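You operate a simulated robot arm through the tools that you are given. There is no shell and no other tool.

The job below is to be done with a simulated robot arm. You get a single attempt, and the scene is never put back.

TASK
Let all the air out: hose bled, tank emptied by the relief pull.
Fine: compressor off and air valve shut first; both gauges end on zero; leave the vent alone.

It is judged by the outcome, as a careful person would: the job done as asked, and still so three seconds after it is handed in. It fails if anything else is knocked over, pushed out of place, dropped, spilled or broken.

THE ROBOT
A 7-joint arm with a fingered hand, fixed in place. Base frame: the origin is on the floor under the middle of its stand, x ahead of it, y to its left, z up. Units: m, degrees, N and s.
With the tool pointing down near the work surface it reaches from about 0.28 to 0.8 m from the base axis. Its first joint turns from -115.0 to 115.0 degrees. Payload 5 kg.
Tool frame: the origin (TCP) lies between the finger pads and is the grasp point; the fingertips stand 0.032 m ahead of it; z points along the fingers, y is the line along which they close. The gripper opens to 0.16 m; its body begins 0.089 m behind the TCP. The gripper is a hand of 4 fingers: y runs from the thumb to the fingers, the wrist lies at [0, 0, -0.267] in the tool frame.
Orientation is that of the tool frame in the base frame, as [roll, pitch, yaw] about the fixed x, y, z axes, in that order (R = Rz(yaw) Ry(pitch) Rx(roll)). With the fingers straight down and closing along the base's y, the tool's x points along the base's -x, its y along +y and its z along -z.

THE INTERFACE
- The arm moves only by the tool apply_moves. Its arguments are lists of equal length, an entry for each row: "delta_pos": the shift along the tool's x, y, z in m, a list of three; "dr": the turn, a rotation vector about the tool's x, y, z in degrees, a list of three. In form: {"delta_pos": [[dx, dy, dz], ...], "dr": [[ax, ay, az], ...]}. A call has 1 to 20 rows; each row is the pose to reach, as a shift and turn from the pose commanded when the call began, along the tool's axes at that moment. A row lasts 0.2 s, in which the tool goes at most 0.05 m and 8.6 degrees; a call with a longer step from one row to the next is refused whole. A pose out of reach is approached as far as the arm can. The call stops where the force on the tool passes 50 N (or 10 N more than at its start, if that is more) or the arm is blocked; 0.2 s more then pass. In this call time passes only in rows, and 0.2 s behind the last. It gives the time, the measured TCP pose, the force on the tool (base axes), the opening and the grip force at its end, in the units of the frame above (readings bear some noise), with the torque about the TCP (base axes, N m) and any sound that the robot's microphone picked up.
- Cameras (640 x 400 px; columns grow to the right, rows downward): "scene" is fixed at [0.3908, -0.6589, 1.514]; the picture's right is [1.00, -0.03, 0.00], its down [-0.01, -0.18, -0.98] and it looks along [0.03, 0.98, -0.18] (base axes); focal length 309 px, centre (320, 200). "wrist" rides on the gripper at [0.08, -0.004, -0.114] in the tool frame; the picture's right is [0.05, 1.00, 0.00], its down [-0.82, 0.04, -0.58] and it looks along [-0.58, 0.03, 0.82] (tool axes); focal length 265 px, centre (320, 200). There is no depth. A picture from a camera that has moved, and an enlarged one, comes with that camera's place and axes in the base frame and with its lens. The place of the scene camera against the robot may be out by one fixed shift of up to 0.018 m in any direction.
- snapshot(camera): a new picture of that camera. The clock stands still meanwhile.
- move_column(by): slides the trunk up (or, below 0, down) by that many m; the arm rides with it, the base frame stays. It gives what a move gives, with no picture.
- set_fingers(finger1, finger2, finger3, thumb_bend): sets how far each is bent, from 0 (flat) to 1 (curled in); at 0.3 the hand is open as for a grip, at 0.7 the pads meet at the TCP. One left out holds its place. A second passes; each finger stops where it meets its share of the squeeze, and holds until it gets a number again. It is the only way to open and close the hand. It gives what a move gives, with no picture; readings hold the bend of each and the force on the fingers (four entries, about 0 where the hand has none), thumb and palm.
- enlarge(camera, box): a new picture of the part [left, top, right, bottom] of that camera's present view, enlarged. The clock stands still meanwhile.
- close_job(): hands the job in; it is judged then, once.

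Places have to be worked out from the pictures, the camera data and where the tool is seen. Open the gripper and draw the arm clear of the work before you hand the job in, unless the task says otherwise.

The tools are called by a JSON object that holds its "fn" and its "kwargs". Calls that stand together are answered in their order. apply_moves: Moves the arm, as the interface text tells. Its arguments: {"type":"object","properties":{"delta_pos":{"type":"array"},"dr":{"type":"array"}},"required":["delta_pos","dr"]} The other tools are called the same way: move_column (by) moves the trunk up or down; set_fingers (finger1, finger2, finger3, thumb_bend) moves the fingers one by one; snapshot (camera) takes a picture; enlarge (camera, box) takes an enlarged picture of a part of a camera's view; close_job () hands the job in.

At the start:

```text
clock: 0.0
tcp_pos: [0.2018, 0.4247, 1.4337]
orientation: [180.0, 0.0, 180.0]
ft_force: [0.4, 0.4, -0.4]
ft_torque: [0.01, 0.02, 0.03]
grip_width: 0.16
grip_force: 0.1
shape: jaw
bend: [0.3, 0.3, 0.3, 0.3]
finger forces: [0.1, 0.0, 0.1, 0.0, 0.0, 0.1]
trunk travel left (down, up): [-0.925, 0.065]
```

scene: 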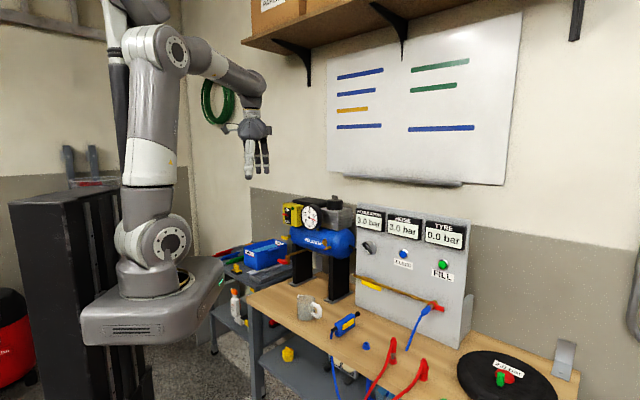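
wrist: 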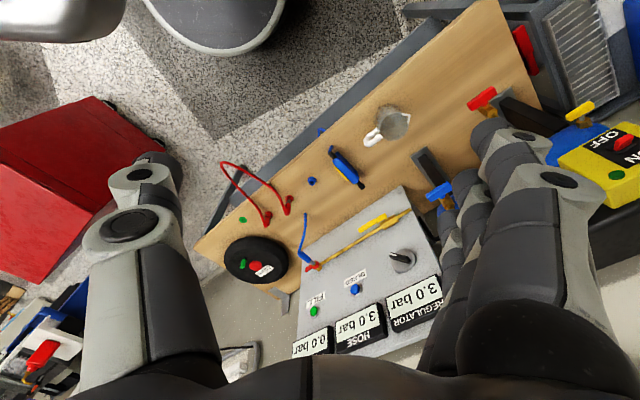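

I'll begin by looking closely at the scene from both cameras before moving anything.

{"fn": "enlarge", "kwargs": {"camera": "scene", "box": [260, 180, 380, 310]}}

{"fn": "enlarge", "kwargs": {"camera": "scene", "box": [340, 195, 490, 345]}}

{"fn": "enlarge", "kwargs": {"camera": "wrist", "box": [440, 60, 640, 240]}}

{"fn": "enlarge", "kwargs": {"camera": "wrist", "box": [200, 120, 460, 370]}}

{"fn": "enlarge", "kwargs": {"camera": "scene", "box": [280, 280, 600, 400]}}

```text
3.08 times, centred on (320, 245) of scene
camera zoom: at [0.3908, -0.6589, 1.514], right [1.0, -0.03, 0.0], down [-0.01, -0.18, -0.98], along [0.03, 0.98, -0.18], focal length 951 px, centre (320, 62)
```

zoom: 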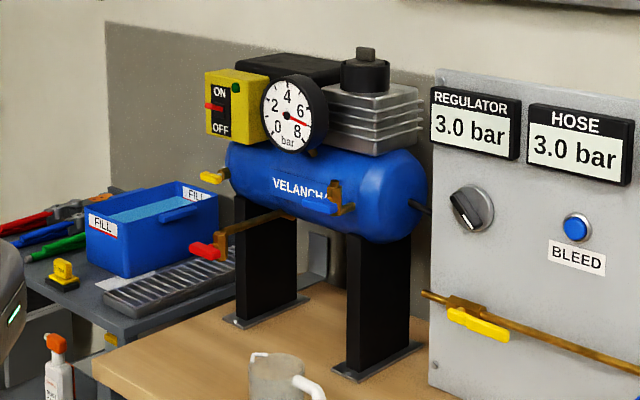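

```text
2.67 times, centred on (415, 270) of scene
camera zoom: at [0.3908, -0.6589, 1.514], right [1.0, -0.03, 0.0], down [-0.01, -0.18, -0.98], along [0.03, 0.98, -0.18], focal length 824 px, centre (67, 13)
```

zoom: 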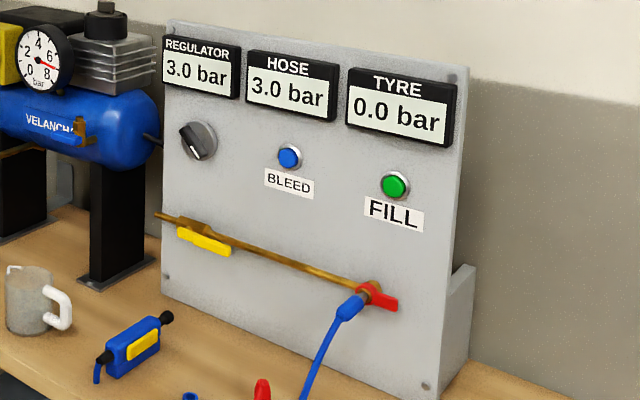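

```text
2.22 times, centred on (540, 150) of wrist
camera zoom: at [0.1209, 0.4219, 1.5469], right [-0.05, 1.0, 0.0], down [0.82, 0.04, 0.58], along [0.58, 0.03, -0.82], focal length 590 px, centre (-169, 311)
```

zoom: 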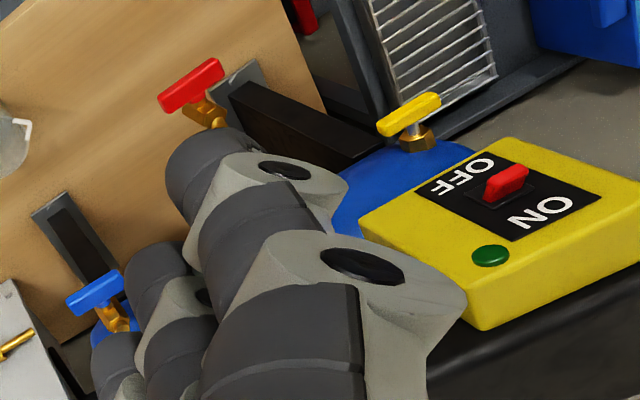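

```text
1.60 times, centred on (330, 245) of wrist
camera zoom: at [0.1209, 0.4219, 1.5469], right [-0.05, 1.0, 0.0], down [0.82, 0.04, 0.58], along [0.58, 0.03, -0.82], focal length 425 px, centre (304, 128)
```

zoom: 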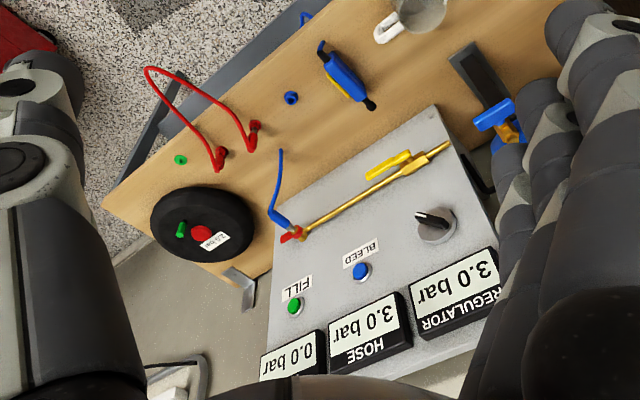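

```text
2.00 times, centred on (440, 340) of scene
camera zoom: at [0.3908, -0.6589, 1.514], right [1.0, -0.03, 0.0], down [-0.01, -0.18, -0.98], along [0.03, 0.98, -0.18], focal length 618 px, centre (80, -80)
```

zoom: 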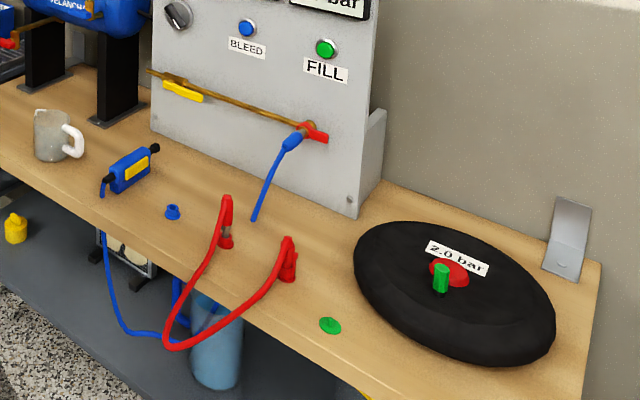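

The controls are on a panel (buttons around z≈1.06, at roughly (0.78,0.56)–(0.90,0.44)) and on a compressor (switch near (0.26,0.90,1.157)). Nothing is labelled clearly enough yet to tell the relief from the vent, so I yaw the hand to point the wrist camera at the compressor.

{"fn": "apply_moves", "kwargs": {"delta_pos": [[0, 0, 0], [0, 0, 0], [0, 0, 0], [0, 0, 0], [0, 0, 0], [0, 0, 0], [0, 0, 0], [0, 0, 0]], "dr": [[0, 0, -7.5], [0, 0, -15], [0, 0, -22.5], [0, 0, -30], [0, 0, -37.5], [0, 0, -45], [0, 0, -52.5], [0, 0, -60]]}}

```text
clock: 1.8
tcp_pos: [0.2011, 0.4239, 1.4337]
orientation: [180.0, -0.1, -119.9]
ft_force: [-0.4, 0.0, 0.2]
ft_torque: [0.01, 0.02, 0.01]
grip_width: 0.1602
grip_force: 0.0
shape: jaw
bend: [0.3, 0.3, 0.3, 0.3]
finger forces: [0.0, 0.1, 0.1, 0.0, 0.1, 0.0]
trunk travel left (down, up): [-0.925, 0.065]
```

The yaw is done, so I tilt the hand up by 25° to look forward, then take a picture.

{"fn": "apply_moves", "kwargs": {"delta_pos": [[0, 0, 0], [0, 0, 0], [0, 0, 0], [0, 0, 0]], "dr": [[0, -6.25, 0], [0, -12.5, 0], [0, -18.75, 0], [0, -25, 0]]}}

{"fn": "snapshot", "kwargs": {"camera": "wrist"}}

```text
clock: 2.8
tcp_pos: [0.2, 0.4233, 1.4347]
orientation: [-179.9, 25.1, -120.0]
ft_force: [-0.3, 0.4, -0.4]
ft_torque: [0.04, 0.0, 0.0]
grip_width: 0.1601
grip_force: 0.1
shape: jaw
bend: [0.3, 0.3, 0.3, 0.3]
finger forces: [0.0, 0.0, 0.1, 0.1, 0.1, 0.0]
trunk travel left (down, up): [-0.925, 0.065]
```

```text
taken
camera wrist: at [0.1437, 0.3182, 1.5025], right [-0.89, 0.46, -0.02], down [0.21, 0.45, 0.87], along [0.41, 0.77, -0.49], focal length 265 px, centre (320, 200)
```

wrist: 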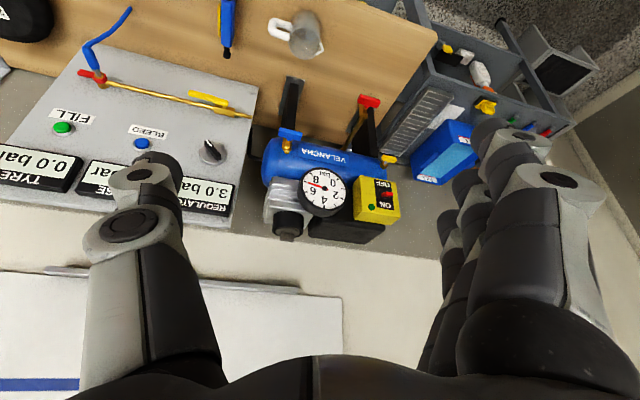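

{"fn": "enlarge", "kwargs": {"camera": "wrist", "box": [240, 60, 420, 250]}}

{"fn": "enlarge", "kwargs": {"camera": "wrist", "box": [20, 50, 260, 220]}}

```text
2.11 times, centred on (330, 155) of wrist
camera zoom: at [0.1437, 0.3182, 1.5025], right [-0.89, 0.46, -0.02], down [0.21, 0.45, 0.87], along [0.41, 0.77, -0.49], focal length 559 px, centre (299, 295)
```

zoom: 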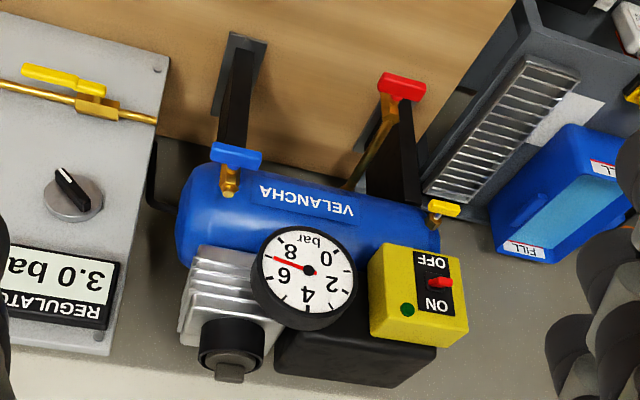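

```text
2.35 times, centred on (140, 135) of wrist
camera zoom: at [0.1437, 0.3182, 1.5025], right [-0.89, 0.46, -0.02], down [0.21, 0.45, 0.87], along [0.41, 0.77, -0.49], focal length 624 px, centre (744, 353)
```

zoom: 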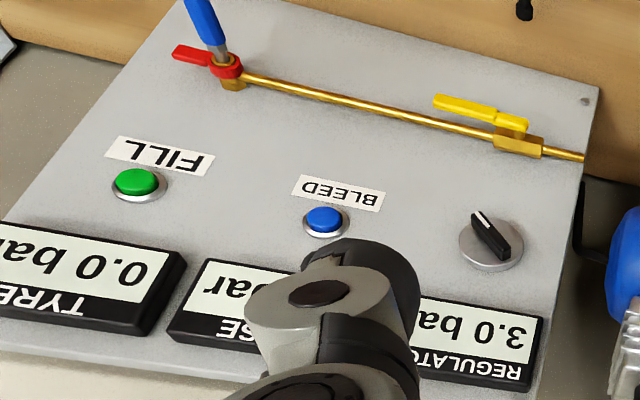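

The tank gauge reads about 7 bar and there are three T-handles (blue, red on a pipe, yellow). I zoom in for markings on each, the whiteboard and the hose end.

{"fn": "enlarge", "kwargs": {"camera": "wrist", "box": [335, 85, 405, 175]}}

{"fn": "enlarge", "kwargs": {"camera": "wrist", "box": [260, 110, 340, 180]}}

{"fn": "enlarge", "kwargs": {"camera": "wrist", "box": [345, 160, 415, 240]}}

{"fn": "enlarge", "kwargs": {"camera": "scene", "box": [320, 10, 530, 190]}}

{"fn": "enlarge", "kwargs": {"camera": "scene", "box": [275, 195, 355, 280]}}

```text
4.44 times, centred on (370, 130) of wrist
camera zoom: at [0.1437, 0.3182, 1.5025], right [-0.89, 0.46, -0.02], down [0.21, 0.45, 0.87], along [0.41, 0.77, -0.49], focal length 1180 px, centre (98, 511)
```

zoom: 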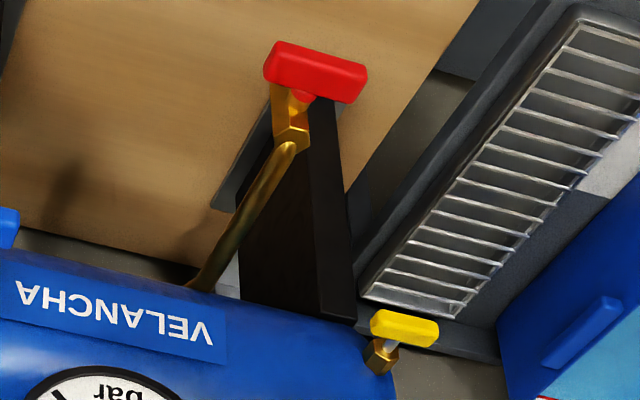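

```text
5.71 times, centred on (300, 145) of wrist
camera zoom: at [0.1437, 0.3182, 1.5025], right [-0.89, 0.46, -0.02], down [0.21, 0.45, 0.87], along [0.41, 0.77, -0.49], focal length 1517 px, centre (434, 514)
```

zoom: 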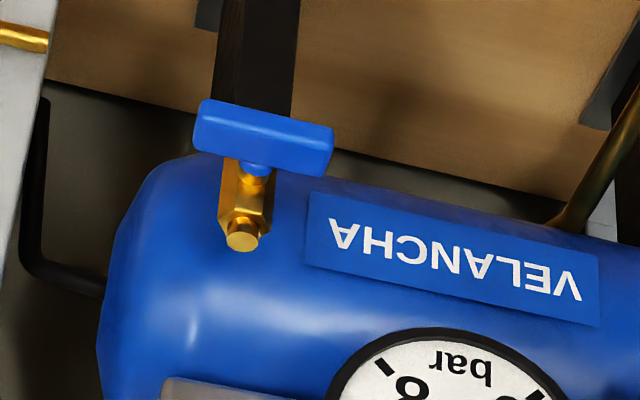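

```text
5.00 times, centred on (380, 200) of wrist
camera zoom: at [0.1437, 0.3182, 1.5025], right [-0.89, 0.46, -0.02], down [0.21, 0.45, 0.87], along [0.41, 0.77, -0.49], focal length 1327 px, centre (20, 200)
```

zoom: 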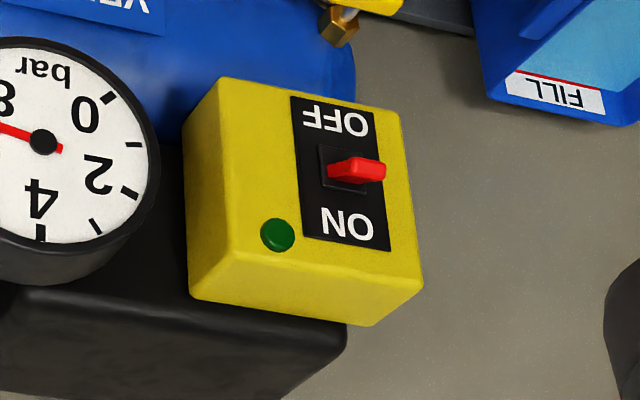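

```text
2.22 times, centred on (425, 100) of scene
camera zoom: at [0.3908, -0.6589, 1.514], right [1.0, -0.03, 0.0], down [-0.01, -0.18, -0.98], along [0.03, 0.98, -0.18], focal length 687 px, centre (87, 422)
```

zoom: 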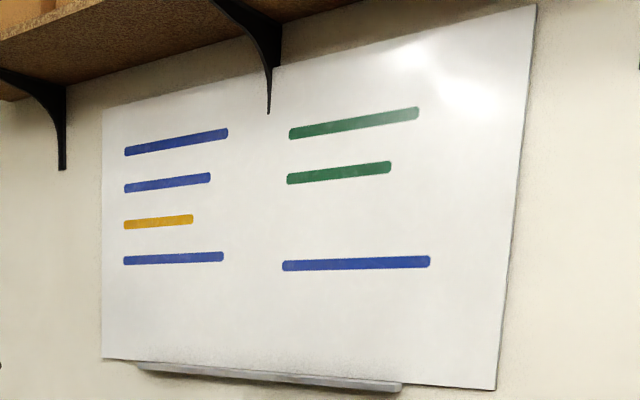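

```text
4.71 times, centred on (315, 238) of scene
camera zoom: at [0.3908, -0.6589, 1.514], right [1.0, -0.03, 0.0], down [-0.01, -0.18, -0.98], along [0.03, 0.98, -0.18], focal length 1455 px, centre (344, 24)
```

zoom: 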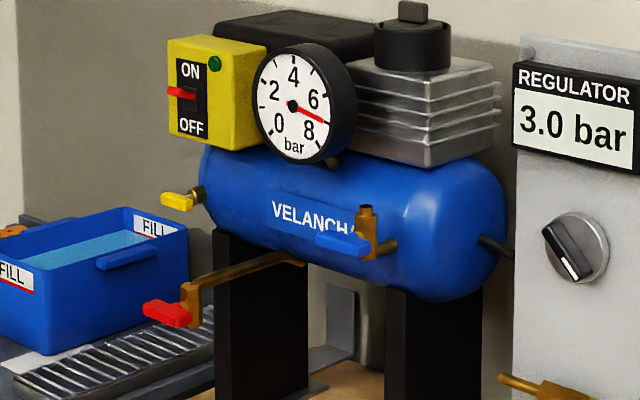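

The yellow T at the tank's left end sits on a nut with a bare steel stem, which looks like a pull. Blue has an upright open-topped body and red is on a pipe from the tank's underside. I bring the hand level and forward for a closer look.

{"fn": "apply_moves", "kwargs": {"delta_pos": [[-0.0133, 0.0085, 0.0062], [-0.0266, 0.0169, 0.0124], [-0.0399, 0.0254, 0.0186], [-0.0532, 0.0339, 0.0248], [-0.0665, 0.0423, 0.031], [-0.0798, 0.0508, 0.0372], [-0.0897, 0.0572, 0.0419], [-0.0997, 0.0635, 0.0465]], "dr": [[0, -8, 0], [0, -16, 0], [0, -24, 0], [0, -32, 0], [0, -40, 0], [0, -48, 0], [0, -56, 0], [0, -64, 0]]}}

{"fn": "snapshot", "kwargs": {"camera": "wrist"}}

{"fn": "snapshot", "kwargs": {"camera": "scene"}}

```text
clock: 4.6
tcp_pos: [0.2014, 0.5512, 1.4326]
orientation: [164.0, 88.7, -136.2]
ft_force: [-0.8, 0.3, 0.9]
ft_torque: [-0.01, -0.01, -0.02]
grip_width: 0.1599
grip_force: 0.1
shape: jaw
bend: [0.3, 0.3, 0.3, 0.3]
finger forces: [0.1, 0.1, 0.1, 0.0, 0.0, 0.1]
out of reach, approached as far as the arm can: row 3, 5, 6
trunk travel left (down, up): [-0.925, 0.065]
```

```text
taken
camera wrist: at [0.1475, 0.4515, 1.3533], right [-0.86, 0.5, -0.05], down [-0.31, -0.47, 0.83], along [0.39, 0.73, 0.56], focal length 265 px, centre (320, 200)
```

wrist: 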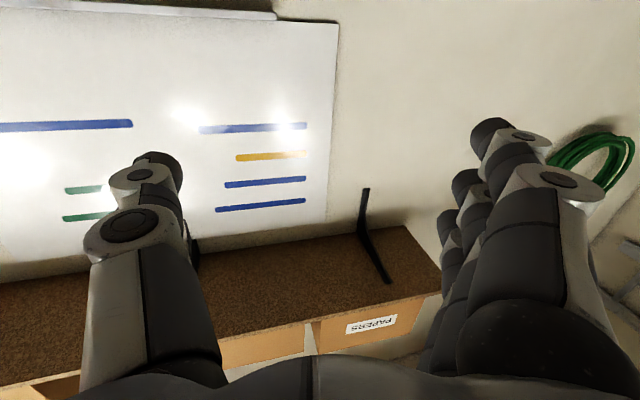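

```text
taken
```

scene: 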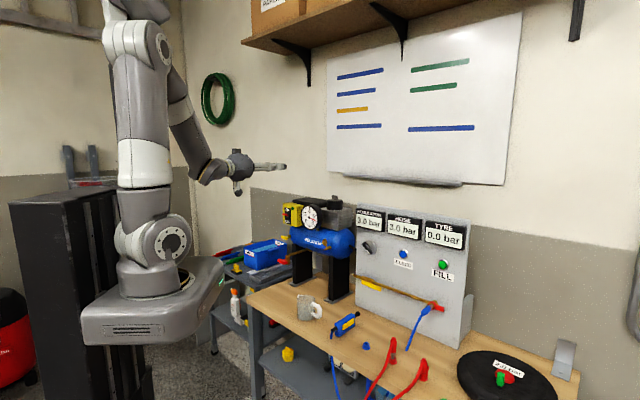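

The hand is now level, about 0.2 m in front of the compressor face and above it. I lower the trunk 0.3 m to bring the camera to the compressor's height; the path straight down is clear.

{"fn": "move_column", "kwargs": {"by": -0.3}}

{"fn": "snapshot", "kwargs": {"camera": "wrist"}}

{"fn": "snapshot", "kwargs": {"camera": "scene"}}

```text
clock: 7.6
tcp_pos: [0.2026, 0.5503, 1.1337]
orientation: [178.6, 89.0, -121.5]
ft_force: [0.3, 0.2, -0.3]
ft_torque: [-0.02, 0.01, 0.03]
grip_width: 0.1598
grip_force: 0.1
shape: jaw
bend: [0.3, 0.3, 0.3, 0.3]
finger forces: [0.1, 0.0, 0.0, 0.0, 0.0, 0.0]
trunk travel left (down, up): [-0.625, 0.365]
```

```text
taken
camera wrist: at [0.1477, 0.4507, 1.0544], right [-0.87, 0.5, -0.05], down [-0.32, -0.47, 0.83], along [0.39, 0.73, 0.56], focal length 265 px, centre (320, 200)
```

wrist: 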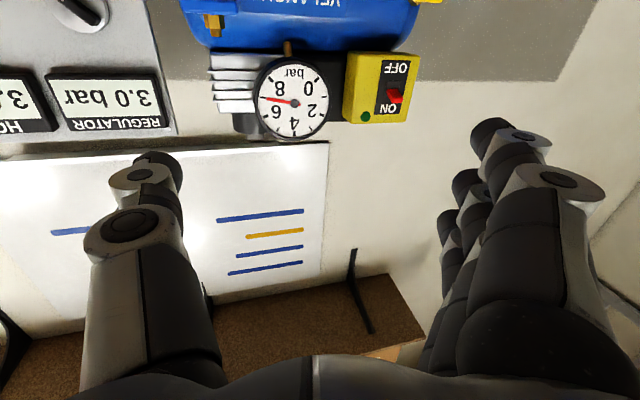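

```text
taken
```

scene: 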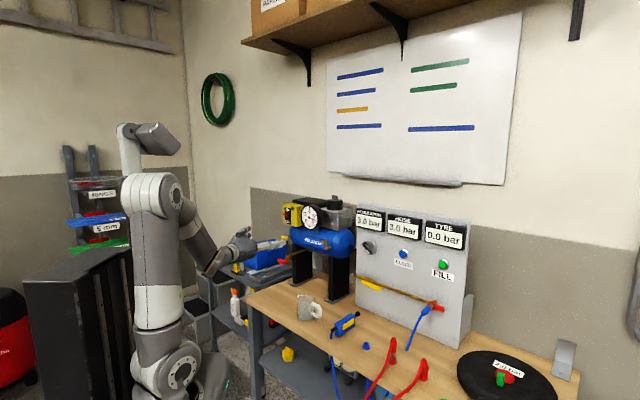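

From below, the red toggle's tip leans toward ON, and the gauge still shows about 7. I lower 0.2 m more to examine the handles.

{"fn": "move_column", "kwargs": {"by": -0.2}}

{"fn": "snapshot", "kwargs": {"camera": "wrist"}}

{"fn": "enlarge", "kwargs": {"camera": "wrist", "box": [170, 0, 470, 180]}}

```text
clock: 9.8
tcp_pos: [0.2012, 0.551, 0.9345]
orientation: [178.5, 89.0, -121.5]
ft_force: [-0.1, -0.4, 0.5]
ft_torque: [-0.02, -0.02, -0.04]
grip_width: 0.1597
grip_force: 0.0
shape: jaw
bend: [0.3, 0.3, 0.3, 0.3]
finger forces: [0.0, 0.0, 0.1, 0.1, 0.0, 0.0]
trunk travel left (down, up): [-0.425, 0.565]
```

```text
taken
camera wrist: at [0.1477, 0.4507, 0.8544], right [-0.87, 0.5, -0.05], down [-0.32, -0.47, 0.83], along [0.39, 0.73, 0.56], focal length 265 px, centre (320, 200)
```

wrist: 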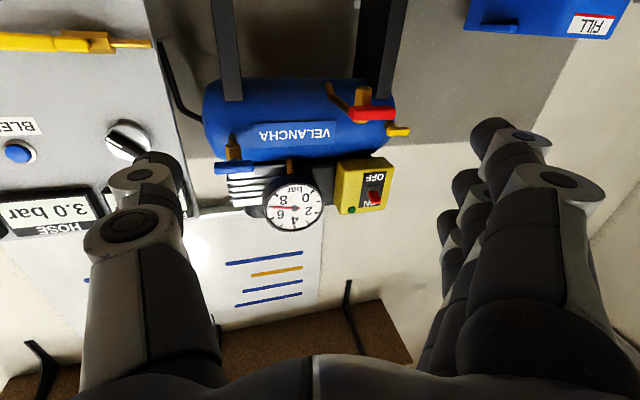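

```text
2.13 times, centred on (320, 90) of wrist
camera zoom: at [0.1477, 0.4507, 0.8544], right [-0.87, 0.5, -0.05], down [-0.32, -0.47, 0.83], along [0.39, 0.73, 0.56], focal length 566 px, centre (320, 435)
```

zoom: 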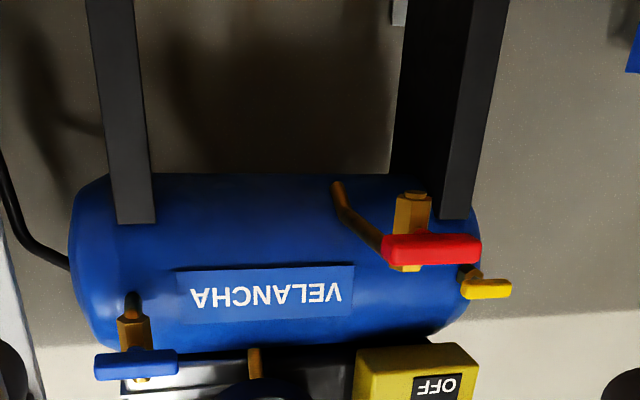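

All three handles are visible from below now; I enlarge each to compare their construction (outlet direction, stem type).

{"fn": "enlarge", "kwargs": {"camera": "wrist", "box": [310, 70, 430, 150]}}

{"fn": "enlarge", "kwargs": {"camera": "wrist", "box": [200, 110, 320, 190]}}

{"fn": "enlarge", "kwargs": {"camera": "wrist", "box": [330, 150, 420, 225]}}

{"fn": "enlarge", "kwargs": {"camera": "wrist", "box": [0, 10, 190, 120]}}

```text
5.00 times, centred on (370, 110) of wrist
camera zoom: at [0.1477, 0.4507, 0.8544], right [-0.87, 0.5, -0.05], down [-0.32, -0.47, 0.83], along [0.39, 0.73, 0.56], focal length 1327 px, centre (70, 650)
```

zoom: 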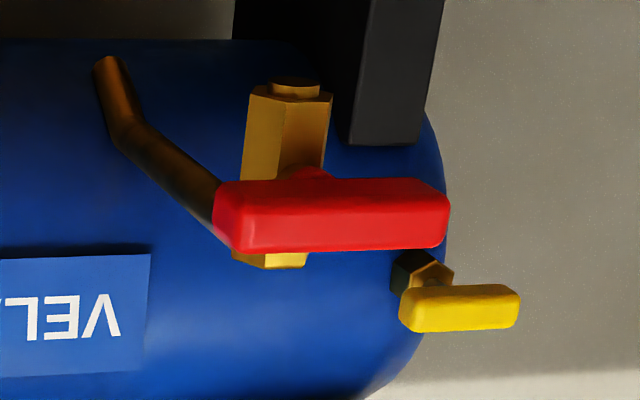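

```text
5.00 times, centred on (260, 150) of wrist
camera zoom: at [0.1477, 0.4507, 0.8544], right [-0.87, 0.5, -0.05], down [-0.32, -0.47, 0.83], along [0.39, 0.73, 0.56], focal length 1327 px, centre (620, 450)
```

zoom: 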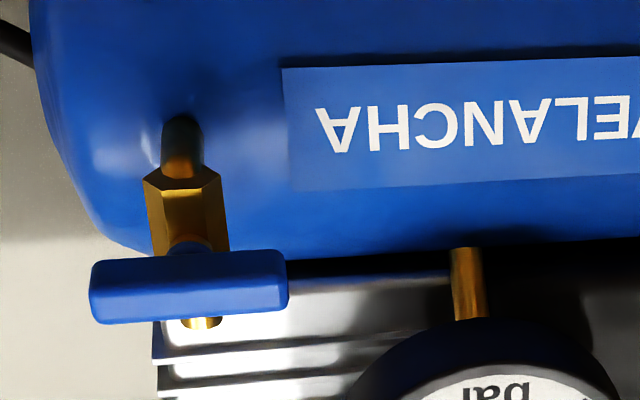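

```text
5.33 times, centred on (375, 188) of wrist
camera zoom: at [0.1477, 0.4507, 0.8544], right [-0.87, 0.5, -0.05], down [-0.32, -0.47, 0.83], along [0.39, 0.73, 0.56], focal length 1416 px, centre (27, 267)
```

zoom: 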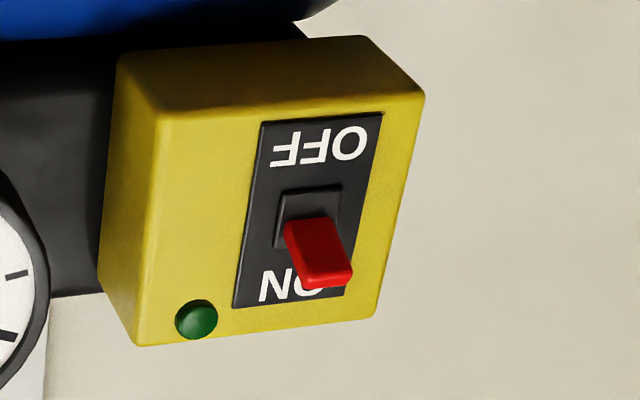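

```text
3.37 times, centred on (95, 65) of wrist
camera zoom: at [0.1477, 0.4507, 0.8544], right [-0.87, 0.5, -0.05], down [-0.32, -0.47, 0.83], along [0.39, 0.73, 0.56], focal length 894 px, centre (1078, 655)
```

zoom: 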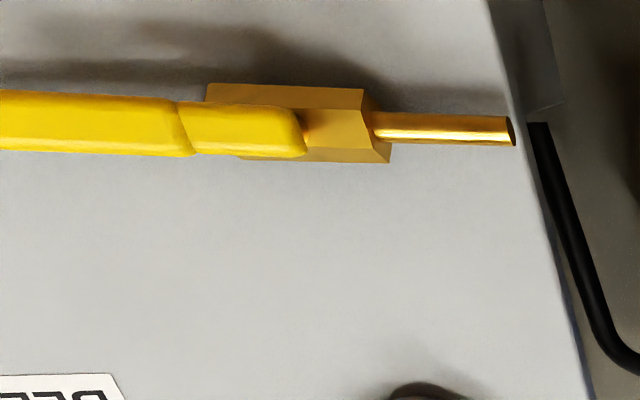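

Red comes off the tank's underside with a down-spout (a drain cock). Blue has an up-spout tap, which makes it the vent, and yellow is a plain relief body with a bare stem and pull bar, so yellow is the relief pull. The toggle runs from base ≈(0.274,0.923,1.146) to tip ≈(0.258,0.907,1.158), leaning to ON. I close the fingers into a pointer to push it down.

{"fn": "set_fingers", "kwargs": {"finger1": 0.7, "finger2": 0.7, "finger3": 0.7, "thumb_bend": 0.7}}

{"fn": "snapshot", "kwargs": {"camera": "wrist"}}

{"fn": "enlarge", "kwargs": {"camera": "scene", "box": [180, 180, 340, 310]}}

```text
clock: 10.8
tcp_pos: [0.2027, 0.5508, 0.9333]
orientation: [178.5, 88.9, -121.3]
ft_force: [0.6, 0.2, -0.3]
ft_torque: [0.01, -0.01, 0.0]
grip_width: 0.0238
grip_force: 0.1
shape: fingers
bend: [0.7, 0.7, 0.7, 0.7]
finger forces: [0.1, 0.1, 0.1, 0.0, 0.0, 0.1]
trunk travel left (down, up): [-0.425, 0.565]
```

```text
taken
camera wrist: at [0.1477, 0.4507, 0.8543], right [-0.87, 0.5, -0.05], down [-0.32, -0.47, 0.83], along [0.39, 0.73, 0.56], focal length 265 px, centre (320, 200)
```

wrist: 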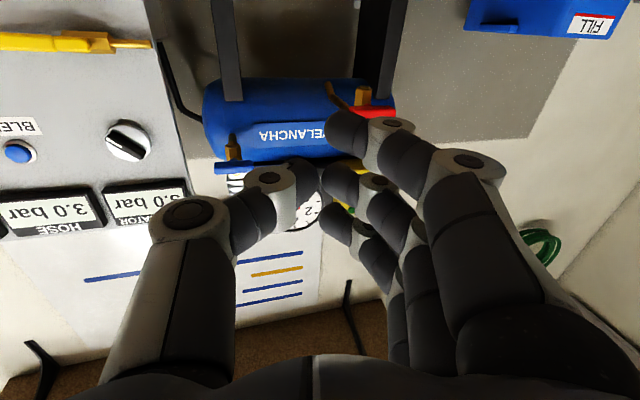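

```text
3.08 times, centred on (260, 245) of scene
camera zoom: at [0.3908, -0.6589, 1.514], right [1.0, -0.03, 0.0], down [-0.01, -0.18, -0.98], along [0.03, 0.98, -0.18], focal length 951 px, centre (505, 62)
```

zoom: 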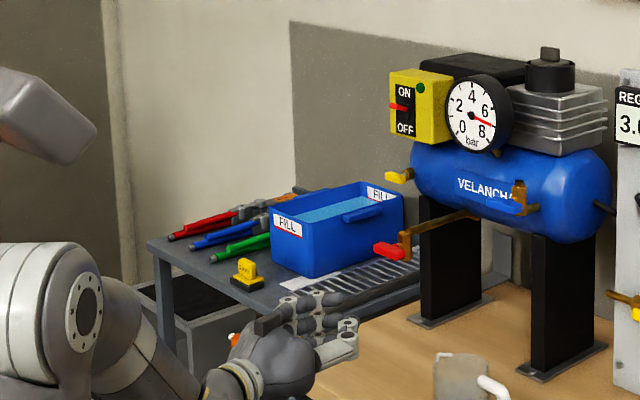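

With the fingers closed, the lowest of the three sits about 0.03 m below the tool axis, so its underside can press the toggle down. I raise the trunk 0.285 m, still 0.25 m clear of the compressor, before approaching.

{"fn": "move_column", "kwargs": {"by": 0.285}}

```text
clock: 13.7
tcp_pos: [0.2008, 0.5525, 1.2192]
orientation: [178.5, 89.0, -121.4]
ft_force: [0.3, -0.5, -0.2]
ft_torque: [-0.01, -0.03, -0.06]
grip_width: 0.0236
grip_force: 0.0
shape: fingers
bend: [0.7, 0.7, 0.7, 0.7]
finger forces: [0.0, 0.0, 0.0, 0.0, 0.0, 0.0]
trunk travel left (down, up): [-0.71, 0.28]
```

I swing to a 45° heading (square to the bench) and move to a stand-off just in front of the switch, above toggle height.

{"fn": "apply_moves", "kwargs": {"delta_pos": [[-0.0007, 0.0164, 0.0386], [-0.0013, 0.0329, 0.0772], [-0.002, 0.0493, 0.1158], [-0.0027, 0.0657, 0.1545], [-0.0033, 0.0822, 0.1931], [-0.004, 0.0986, 0.2317]], "dr": [[2.5, 0, 0], [5, 0, 0], [7.5, 0, 0], [10, 0, 0], [12.5, 0, 0], [15.1, 0, 0]]}}

{"fn": "snapshot", "kwargs": {"camera": "wrist"}}

```text
clock: 15.1
tcp_pos: [0.2314, 0.8056, 1.2168]
orientation: [-160.4, 88.9, -115.5]
ft_force: [-1.5, 0.1, -0.8]
ft_torque: [0.01, -0.01, -0.02]
grip_width: 0.0235
grip_force: 0.1
shape: fingers
bend: [0.7, 0.7, 0.7, 0.7]
finger forces: [0.0, 0.0, 0.0, 0.1, 0.1, 0.0]
trunk travel left (down, up): [-0.71, 0.28]
```

```text
taken
camera wrist: at [0.1529, 0.7226, 1.1379], right [-0.71, 0.71, -0.06], down [-0.43, -0.36, 0.83], along [0.56, 0.61, 0.56], focal length 265 px, centre (320, 200)
```

wrist: 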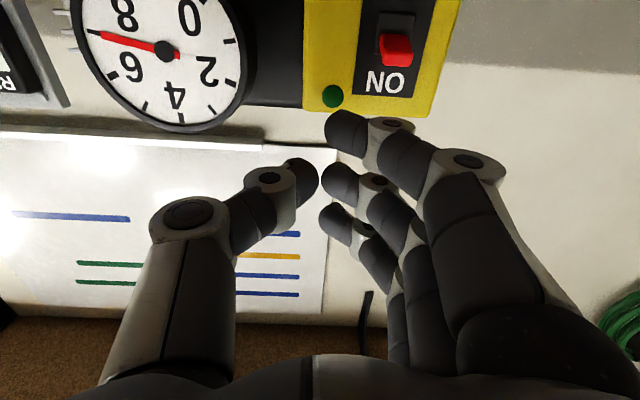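

The toggle is in clear view at (398,50), slightly left of and ahead of my lowest fingertip. I shift 39 mm toward it and 70 mm forward, which puts the finger above the toggle with about 15 mm clearance.

{"fn": "apply_moves", "kwargs": {"delta_pos": [[0, 0.013, 0.0235], [0, 0.026, 0.047], [0, 0.039, 0.0705]], "dr": [[0, 0, 0], [0, 0, 0], [0, 0, 0]]}}

{"fn": "snapshot", "kwargs": {"camera": "wrist"}}

{"fn": "enlarge", "kwargs": {"camera": "scene", "box": [220, 160, 360, 280]}}

```text
clock: 15.8
tcp_pos: [0.2553, 0.8801, 1.2159]
orientation: [-164.1, 88.9, -119.3]
ft_force: [-1.0, 0.3, -0.7]
ft_torque: [0.0, 0.0, -0.02]
grip_width: 0.0237
grip_force: 0.0
shape: fingers
bend: [0.7, 0.7, 0.7, 0.7]
finger forces: [0.0, 0.0, 0.0, 0.0, 0.0, 0.0]
trunk travel left (down, up): [-0.71, 0.28]
```

```text
taken
camera wrist: at [0.177, 0.7966, 1.1372], right [-0.71, 0.71, -0.06], down [-0.43, -0.36, 0.83], along [0.56, 0.61, 0.56], focal length 265 px, centre (320, 200)
```

wrist: 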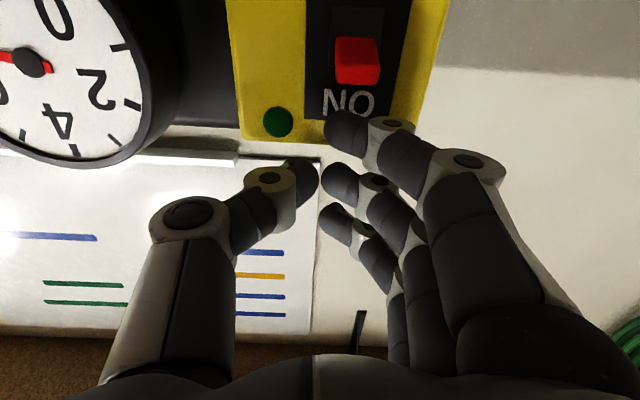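

```text
3.33 times, centred on (290, 220) of scene
camera zoom: at [0.3908, -0.6589, 1.514], right [1.0, -0.03, 0.0], down [-0.01, -0.18, -0.98], along [0.03, 0.98, -0.18], focal length 1031 px, centre (420, 133)
```

zoom: 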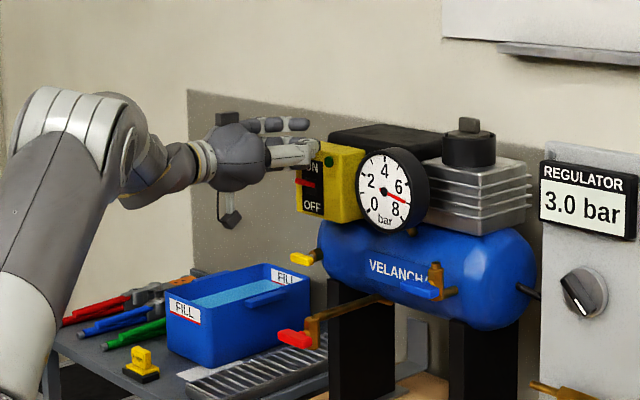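

The finger is directly above the toggle. I push straight down 42 mm in small steps, watching the force, then look.

{"fn": "apply_moves", "kwargs": {"delta_pos": [[0.007, 0, 0], [0.014, 0, 0], [0.021, 0, 0], [0.028, 0, 0], [0.035, 0, 0], [0.042, 0, 0]], "dr": [[0, 0, 0], [0, 0, 0], [0, 0, 0], [0, 0, 0], [0, 0, 0], [0, 0, 0]]}}

{"fn": "snapshot", "kwargs": {"camera": "wrist"}}

```text
clock: 17.2
tcp_pos: [0.2538, 0.8768, 1.1794]
orientation: [-171.0, 89.3, -126.2]
ft_force: [-0.7, -0.2, 11.9]
ft_torque: [0.32, -0.19, 0.01]
grip_width: 0.0233
grip_force: 5.7
shape: fingers
bend: [0.7, 0.7, 0.7, 0.7]
finger forces: [11.6, 0.1, 0.0, 0.0, 0.0, 0.0]
trunk travel left (down, up): [-0.71, 0.28]
```

```text
taken
camera wrist: at [0.1758, 0.7942, 1.0994], right [-0.7, 0.71, -0.05], down [-0.43, -0.37, 0.82], along [0.56, 0.6, 0.57], focal length 265 px, centre (320, 200)
```

wrist: 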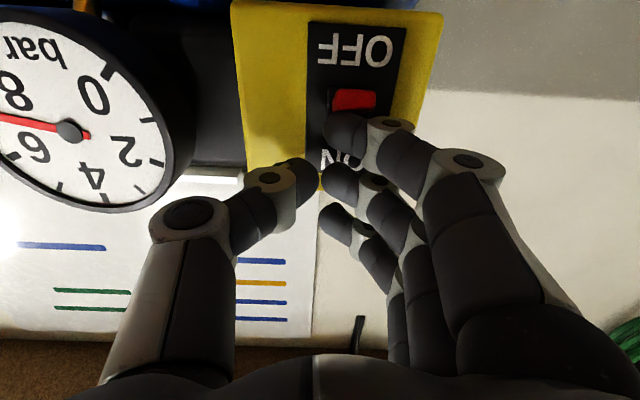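

Finger1 is on the toggle at 11.6 N and the lever is now about level. I continue down another 20 mm to take it past centre.

{"fn": "apply_moves", "kwargs": {"delta_pos": [[0.005, 0, 0], [0.01, 0, 0], [0.015, 0, 0], [0.02, 0, 0]], "dr": [[0, 0, 0], [0, 0, 0], [0, 0, 0], [0, 0, 0]]}}

{"fn": "snapshot", "kwargs": {"camera": "wrist"}}

```text
clock: 18.2
tcp_pos: [0.2511, 0.8782, 1.1779]
orientation: [41.6, 89.3, 86.6]
ft_force: [-5.7, -5.0, 17.3]
ft_torque: [0.17, -0.03, 0.01]
grip_width: 0.0207
grip_force: 8.9
shape: fingers
bend: [0.72, 0.7, 0.7, 0.7]
finger forces: [17.8, 0.1, 0.0, 0.1, 0.0, 0.1]
trunk travel left (down, up): [-0.71, 0.28]
stopped in row 4: the force on the tool passed its limit at 52 N (the readings are from after the stop); the commanded pose is now the measured one
```

```text
taken
camera wrist: at [0.1735, 0.7975, 1.095], right [-0.71, 0.71, -0.04], down [-0.44, -0.39, 0.81], along [0.56, 0.59, 0.58], focal length 265 px, centre (320, 200)
```

wrist: 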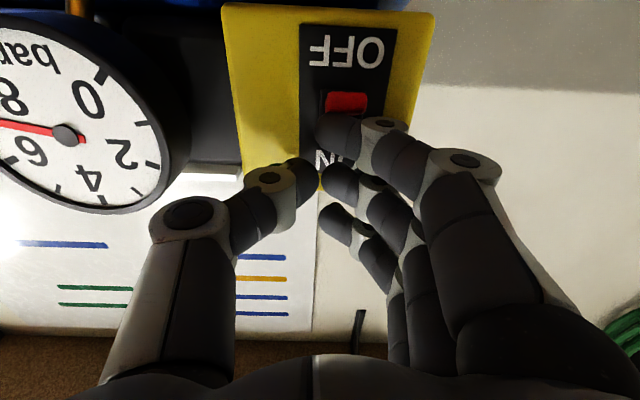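

The push reached the force limit with the lever only level. My fingertip is too deep, near the lever's root where the leverage is poor. I ease up and look at the toggle before pushing nearer its tip.

{"fn": "apply_moves", "kwargs": {"delta_pos": [[-0.01, 0, 0], [-0.02, 0, 0], [-0.03, 0, -0.01], [-0.03, 0, -0.02]], "dr": [[0, 0, 0], [0, 0, 0], [0, 0, 0], [0, 0, 0]]}}

{"fn": "enlarge", "kwargs": {"camera": "wrist", "box": [220, 0, 460, 170]}}

{"fn": "enlarge", "kwargs": {"camera": "scene", "box": [250, 180, 350, 260]}}

```text
clock: 19.2
tcp_pos: [0.2398, 0.8639, 1.2006]
orientation: [81.9, 89.7, 126.7]
ft_force: [-0.3, -0.2, -0.1]
ft_torque: [-0.03, -0.02, 0.03]
grip_width: 0.0234
grip_force: 0.1
shape: fingers
bend: [0.7, 0.7, 0.7, 0.7]
finger forces: [0.1, 0.0, 0.1, 0.1, 0.0, 0.0]
trunk travel left (down, up): [-0.71, 0.28]
```

```text
2.35 times, centred on (340, 85) of wrist
camera zoom: at [0.1628, 0.7825, 1.1195], right [-0.7, 0.71, -0.05], down [-0.44, -0.38, 0.82], along [0.56, 0.59, 0.58], focal length 624 px, centre (273, 471)
```

zoom: 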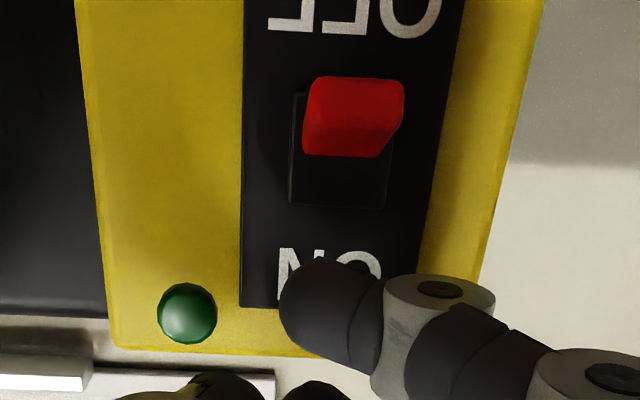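

```text
5.00 times, centred on (300, 220) of scene
camera zoom: at [0.3908, -0.6589, 1.514], right [1.0, -0.03, 0.0], down [-0.01, -0.18, -0.98], along [0.03, 0.98, -0.18], focal length 1546 px, centre (420, 100)
```

zoom: 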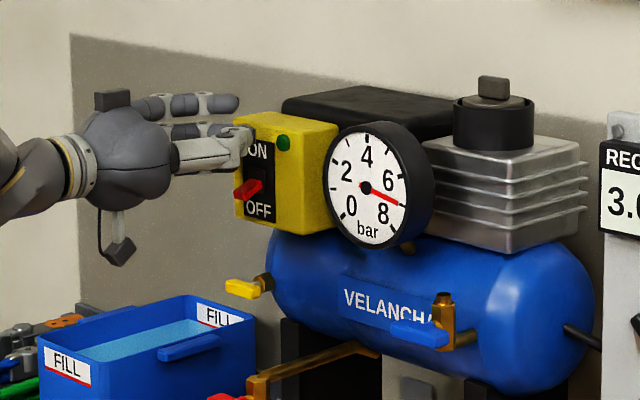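

The toggle now leans toward OFF in both views, so the compressor is off. I back straight away from the switch before heading to the panel's yellow valve lever (≈(0.67,0.67,0.90)).

{"fn": "apply_moves", "kwargs": {"delta_pos": [[0, 0, -0.045], [0, 0, -0.09], [0, 0, -0.135], [0, 0, -0.18]], "dr": [[0, 0, 0], [0, 0, 0], [0, 0, 0], [0, 0, 0]]}}

{"fn": "enlarge", "kwargs": {"camera": "wrist", "box": [280, 20, 480, 160]}}

{"fn": "enlarge", "kwargs": {"camera": "scene", "box": [270, 190, 350, 260]}}

```text
clock: 20.2
tcp_pos: [0.1131, 0.738, 1.1997]
orientation: [76.3, 89.7, 121.2]
ft_force: [-1.1, -1.0, -0.4]
ft_torque: [-0.03, 0.0, 0.03]
grip_width: 0.0233
grip_force: 0.0
shape: fingers
bend: [0.7, 0.7, 0.7, 0.7]
finger forces: [0.0, 0.0, 0.0, 0.0, 0.0, 0.0]
trunk travel left (down, up): [-0.71, 0.28]
```

```text
2.86 times, centred on (380, 90) of wrist
camera zoom: at [0.0364, 0.6559, 1.1185], right [-0.7, 0.71, -0.05], down [-0.44, -0.38, 0.81], along [0.56, 0.59, 0.58], focal length 758 px, centre (149, 514)
```

zoom: 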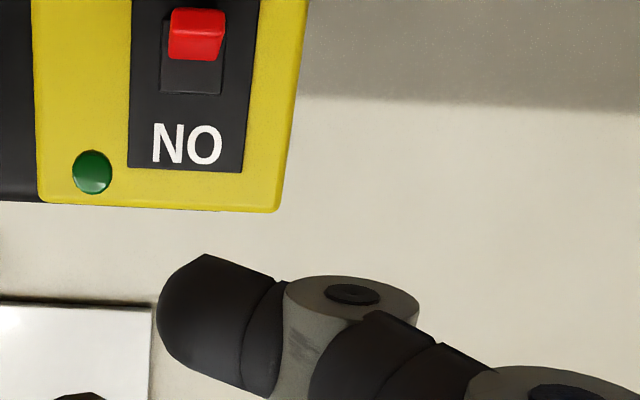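

```text
5.71 times, centred on (310, 225) of scene
camera zoom: at [0.3908, -0.6589, 1.514], right [1.0, -0.03, 0.0], down [-0.01, -0.18, -0.98], along [0.03, 0.98, -0.18], focal length 1767 px, centre (377, 57)
```

zoom: 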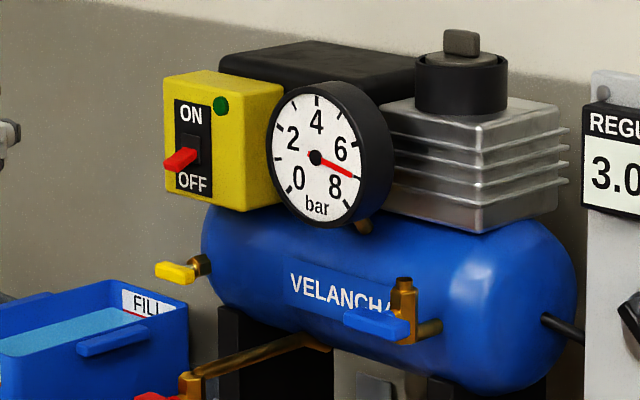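

The toggle is clearly at OFF. Next I move sideways along the bench at z=1.2, well in front of everything, to face the panel, tilting the hand down 40° so the camera does not hang low.

{"fn": "apply_moves", "kwargs": {"delta_pos": [[0, -0.048, 0], [0, -0.096, 0], [0, -0.144, 0], [0, -0.192, 0], [0, -0.24, 0], [0, -0.288, 0], [0, -0.336, 0], [0, -0.384, 0], [0, -0.432, 0], [0, -0.48, 0]], "dr": [[0, 4, 0], [0, 8, 0], [0, 12, 0], [0, 16, 0], [0, 20, 0], [0, 24, 0], [0, 28, 0], [0, 32, 0], [0, 36, 0], [0, 40, 0]]}}

{"fn": "snapshot", "kwargs": {"camera": "wrist"}}

{"fn": "snapshot", "kwargs": {"camera": "scene"}}

```text
clock: 22.4
tcp_pos: [0.4521, 0.3984, 1.1993]
orientation: [179.2, 50.0, -136.0]
ft_force: [-0.1, -0.1, -0.8]
ft_torque: [-0.03, -0.02, 0.02]
grip_width: 0.0231
grip_force: 0.2
shape: fingers
bend: [0.7, 0.7, 0.7, 0.7]
finger forces: [0.0, 0.0, 0.0, 0.1, 0.0, 0.1]
trunk travel left (down, up): [-0.71, 0.28]
```

```text
taken
camera wrist: at [0.3565, 0.2991, 1.2114], right [-0.73, 0.69, -0.03], down [0.04, 0.08, 1.0], along [0.69, 0.72, -0.08], focal length 265 px, centre (320, 200)
```

wrist: 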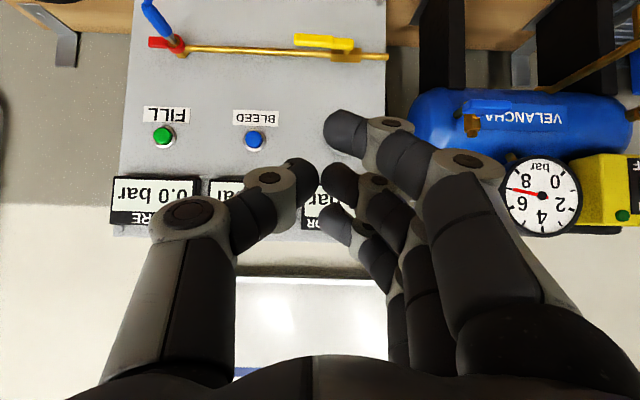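

```text
taken
```

scene: 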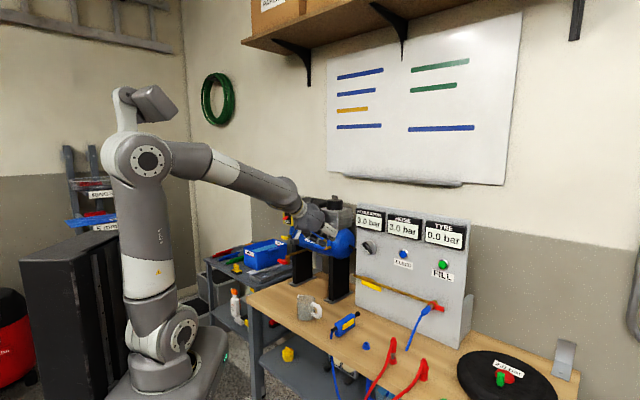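

The panel is in view. The lever runs from its pivot at l≈−0.01 to a tip at about (0.70,0.58,0.896), parallel to the pipe, so the valve is open. I lower the trunk 0.21 m and then move 0.18 m forward for a close look.

{"fn": "move_column", "kwargs": {"by": -0.21}}

{"fn": "apply_moves", "kwargs": {"delta_pos": [[-0.023, -0.006, 0.0276], [-0.046, -0.012, 0.0552], [-0.069, -0.018, 0.0828], [-0.092, -0.026, 0.1104], [-0.1157, -0.034, 0.1379]], "dr": [[0, 0, 0], [0, 0, 0], [0, 0, 0], [0, 0, 0], [0, 0, 0]]}}

{"fn": "snapshot", "kwargs": {"camera": "wrist"}}

```text
clock: 24.6
tcp_pos: [0.4516, 0.3989, 0.9915]
orientation: [179.7, 49.9, -135.3]
ft_force: [-0.4, 0.7, 0.1]
ft_torque: [-0.03, -0.01, 0.01]
grip_width: 0.023
grip_force: 0.1
shape: fingers
bend: [0.7, 0.7, 0.7, 0.7]
finger forces: [0.0, 0.0, 0.0, 0.0, 0.1, 0.0]
trunk travel left (down, up): [-0.5, 0.49]
```

```text
clock: 25.9
tcp_pos: [0.6034, 0.5016, 0.9902]
orientation: [179.6, 49.9, -135.4]
ft_force: [0.0, 0.1, 0.5]
ft_torque: [-0.01, -0.02, 0.0]
grip_width: 0.0234
grip_force: 0.0
shape: fingers
bend: [0.7, 0.7, 0.7, 0.7]
finger forces: [0.0, 0.0, 0.1, 0.0, 0.0, 0.0]
trunk travel left (down, up): [-0.5, 0.49]
```

```text
taken
camera wrist: at [0.5085, 0.4019, 1.0004], right [-0.73, 0.68, -0.04], down [0.03, 0.08, 1.0], along [0.68, 0.72, -0.08], focal length 265 px, centre (320, 200)
```

wrist: 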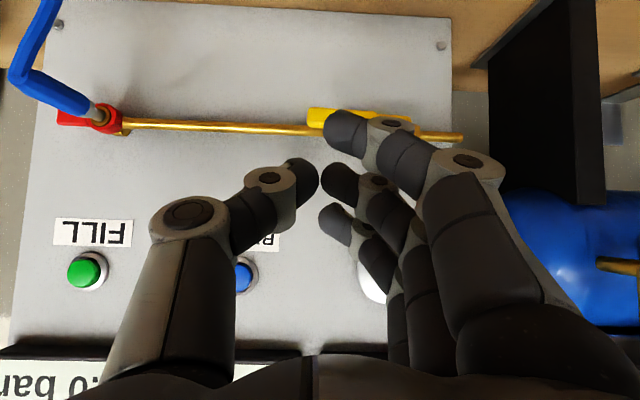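

I enlarge the lever and the hose-end fitting to tell which is the air valve.

{"fn": "enlarge", "kwargs": {"camera": "wrist", "box": [0, 60, 200, 180]}}

{"fn": "enlarge", "kwargs": {"camera": "wrist", "box": [290, 80, 480, 180]}}

{"fn": "enlarge", "kwargs": {"camera": "scene", "box": [345, 265, 455, 345]}}

```text
3.20 times, centred on (100, 120) of wrist
camera zoom: at [0.5085, 0.4019, 1.0004], right [-0.73, 0.68, -0.04], down [0.03, 0.08, 1.0], along [0.68, 0.72, -0.08], focal length 849 px, centre (1024, 456)
```

zoom: 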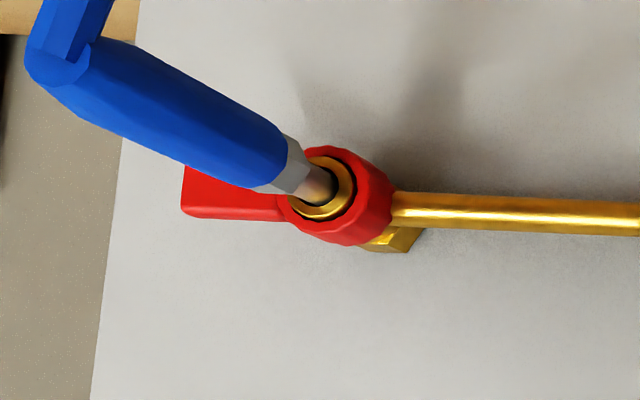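

```text
3.37 times, centred on (385, 130) of wrist
camera zoom: at [0.5085, 0.4019, 1.0004], right [-0.73, 0.68, -0.04], down [0.03, 0.08, 1.0], along [0.68, 0.72, -0.08], focal length 894 px, centre (101, 436)
```

zoom: 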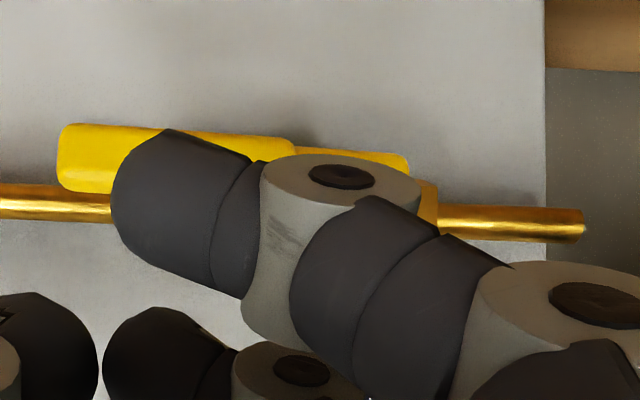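

```text
5.00 times, centred on (400, 305) of scene
camera zoom: at [0.3908, -0.6589, 1.514], right [1.0, -0.03, 0.0], down [-0.01, -0.18, -0.98], along [0.03, 0.98, -0.18], focal length 1546 px, centre (-80, -325)
```

zoom: 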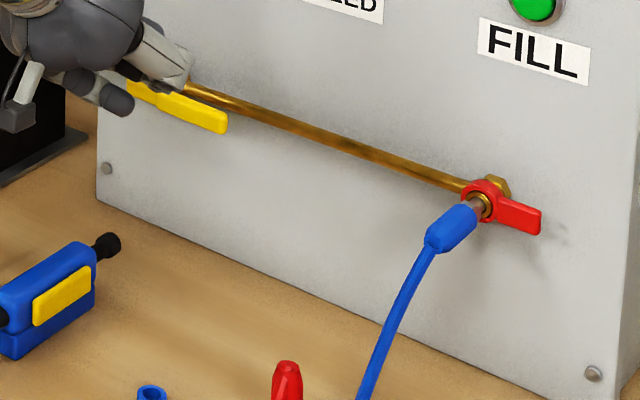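

The red part is the hose coupler's locking collar, so it stays untouched; the yellow lever is the air valve, spanning z≈0.885–0.905 with its tip near l=0.083. I move the finger in to hover just above the lever near its tip.

{"fn": "apply_moves", "kwargs": {"delta_pos": [[-0.0223, -0.002, 0.0322], [-0.0446, -0.004, 0.0644], [-0.0669, -0.005, 0.0966]], "dr": [[0, 0, 0], [0, 0, 0], [0, 0, 0]]}}

{"fn": "snapshot", "kwargs": {"camera": "wrist"}}

{"fn": "enlarge", "kwargs": {"camera": "scene", "box": [320, 235, 460, 335]}}

```text
clock: 26.6
tcp_pos: [0.6917, 0.5789, 0.9787]
orientation: [179.5, 50.0, -135.4]
ft_force: [0.3, -0.1, 0.3]
ft_torque: [-0.02, 0.02, 0.02]
grip_width: 0.0236
grip_force: 0.1
shape: fingers
bend: [0.7, 0.7, 0.7, 0.7]
finger forces: [0.0, 0.0, 0.0, 0.0, 0.0, 0.0]
trunk travel left (down, up): [-0.5, 0.49]
```

```text
taken
camera wrist: at [0.5959, 0.4801, 0.9896], right [-0.73, 0.68, -0.04], down [0.03, 0.09, 1.0], along [0.68, 0.72, -0.08], focal length 265 px, centre (320, 200)
```

wrist: 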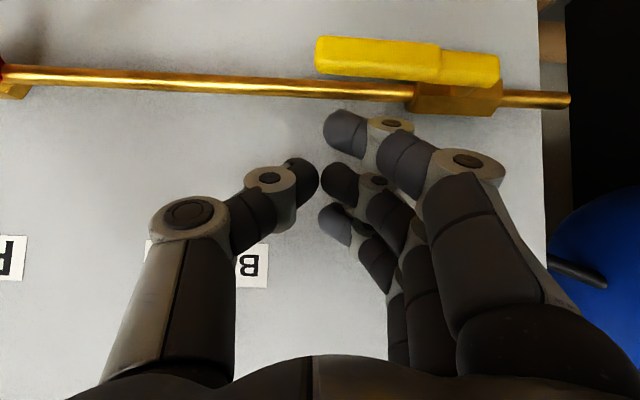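

```text
4.00 times, centred on (390, 285) of scene
camera zoom: at [0.3908, -0.6589, 1.514], right [1.0, -0.03, 0.0], down [-0.01, -0.18, -0.98], along [0.03, 0.98, -0.18], focal length 1237 px, centre (40, -140)
```

zoom: 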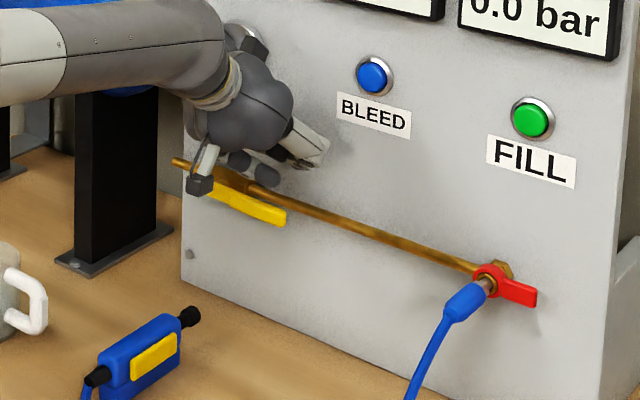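

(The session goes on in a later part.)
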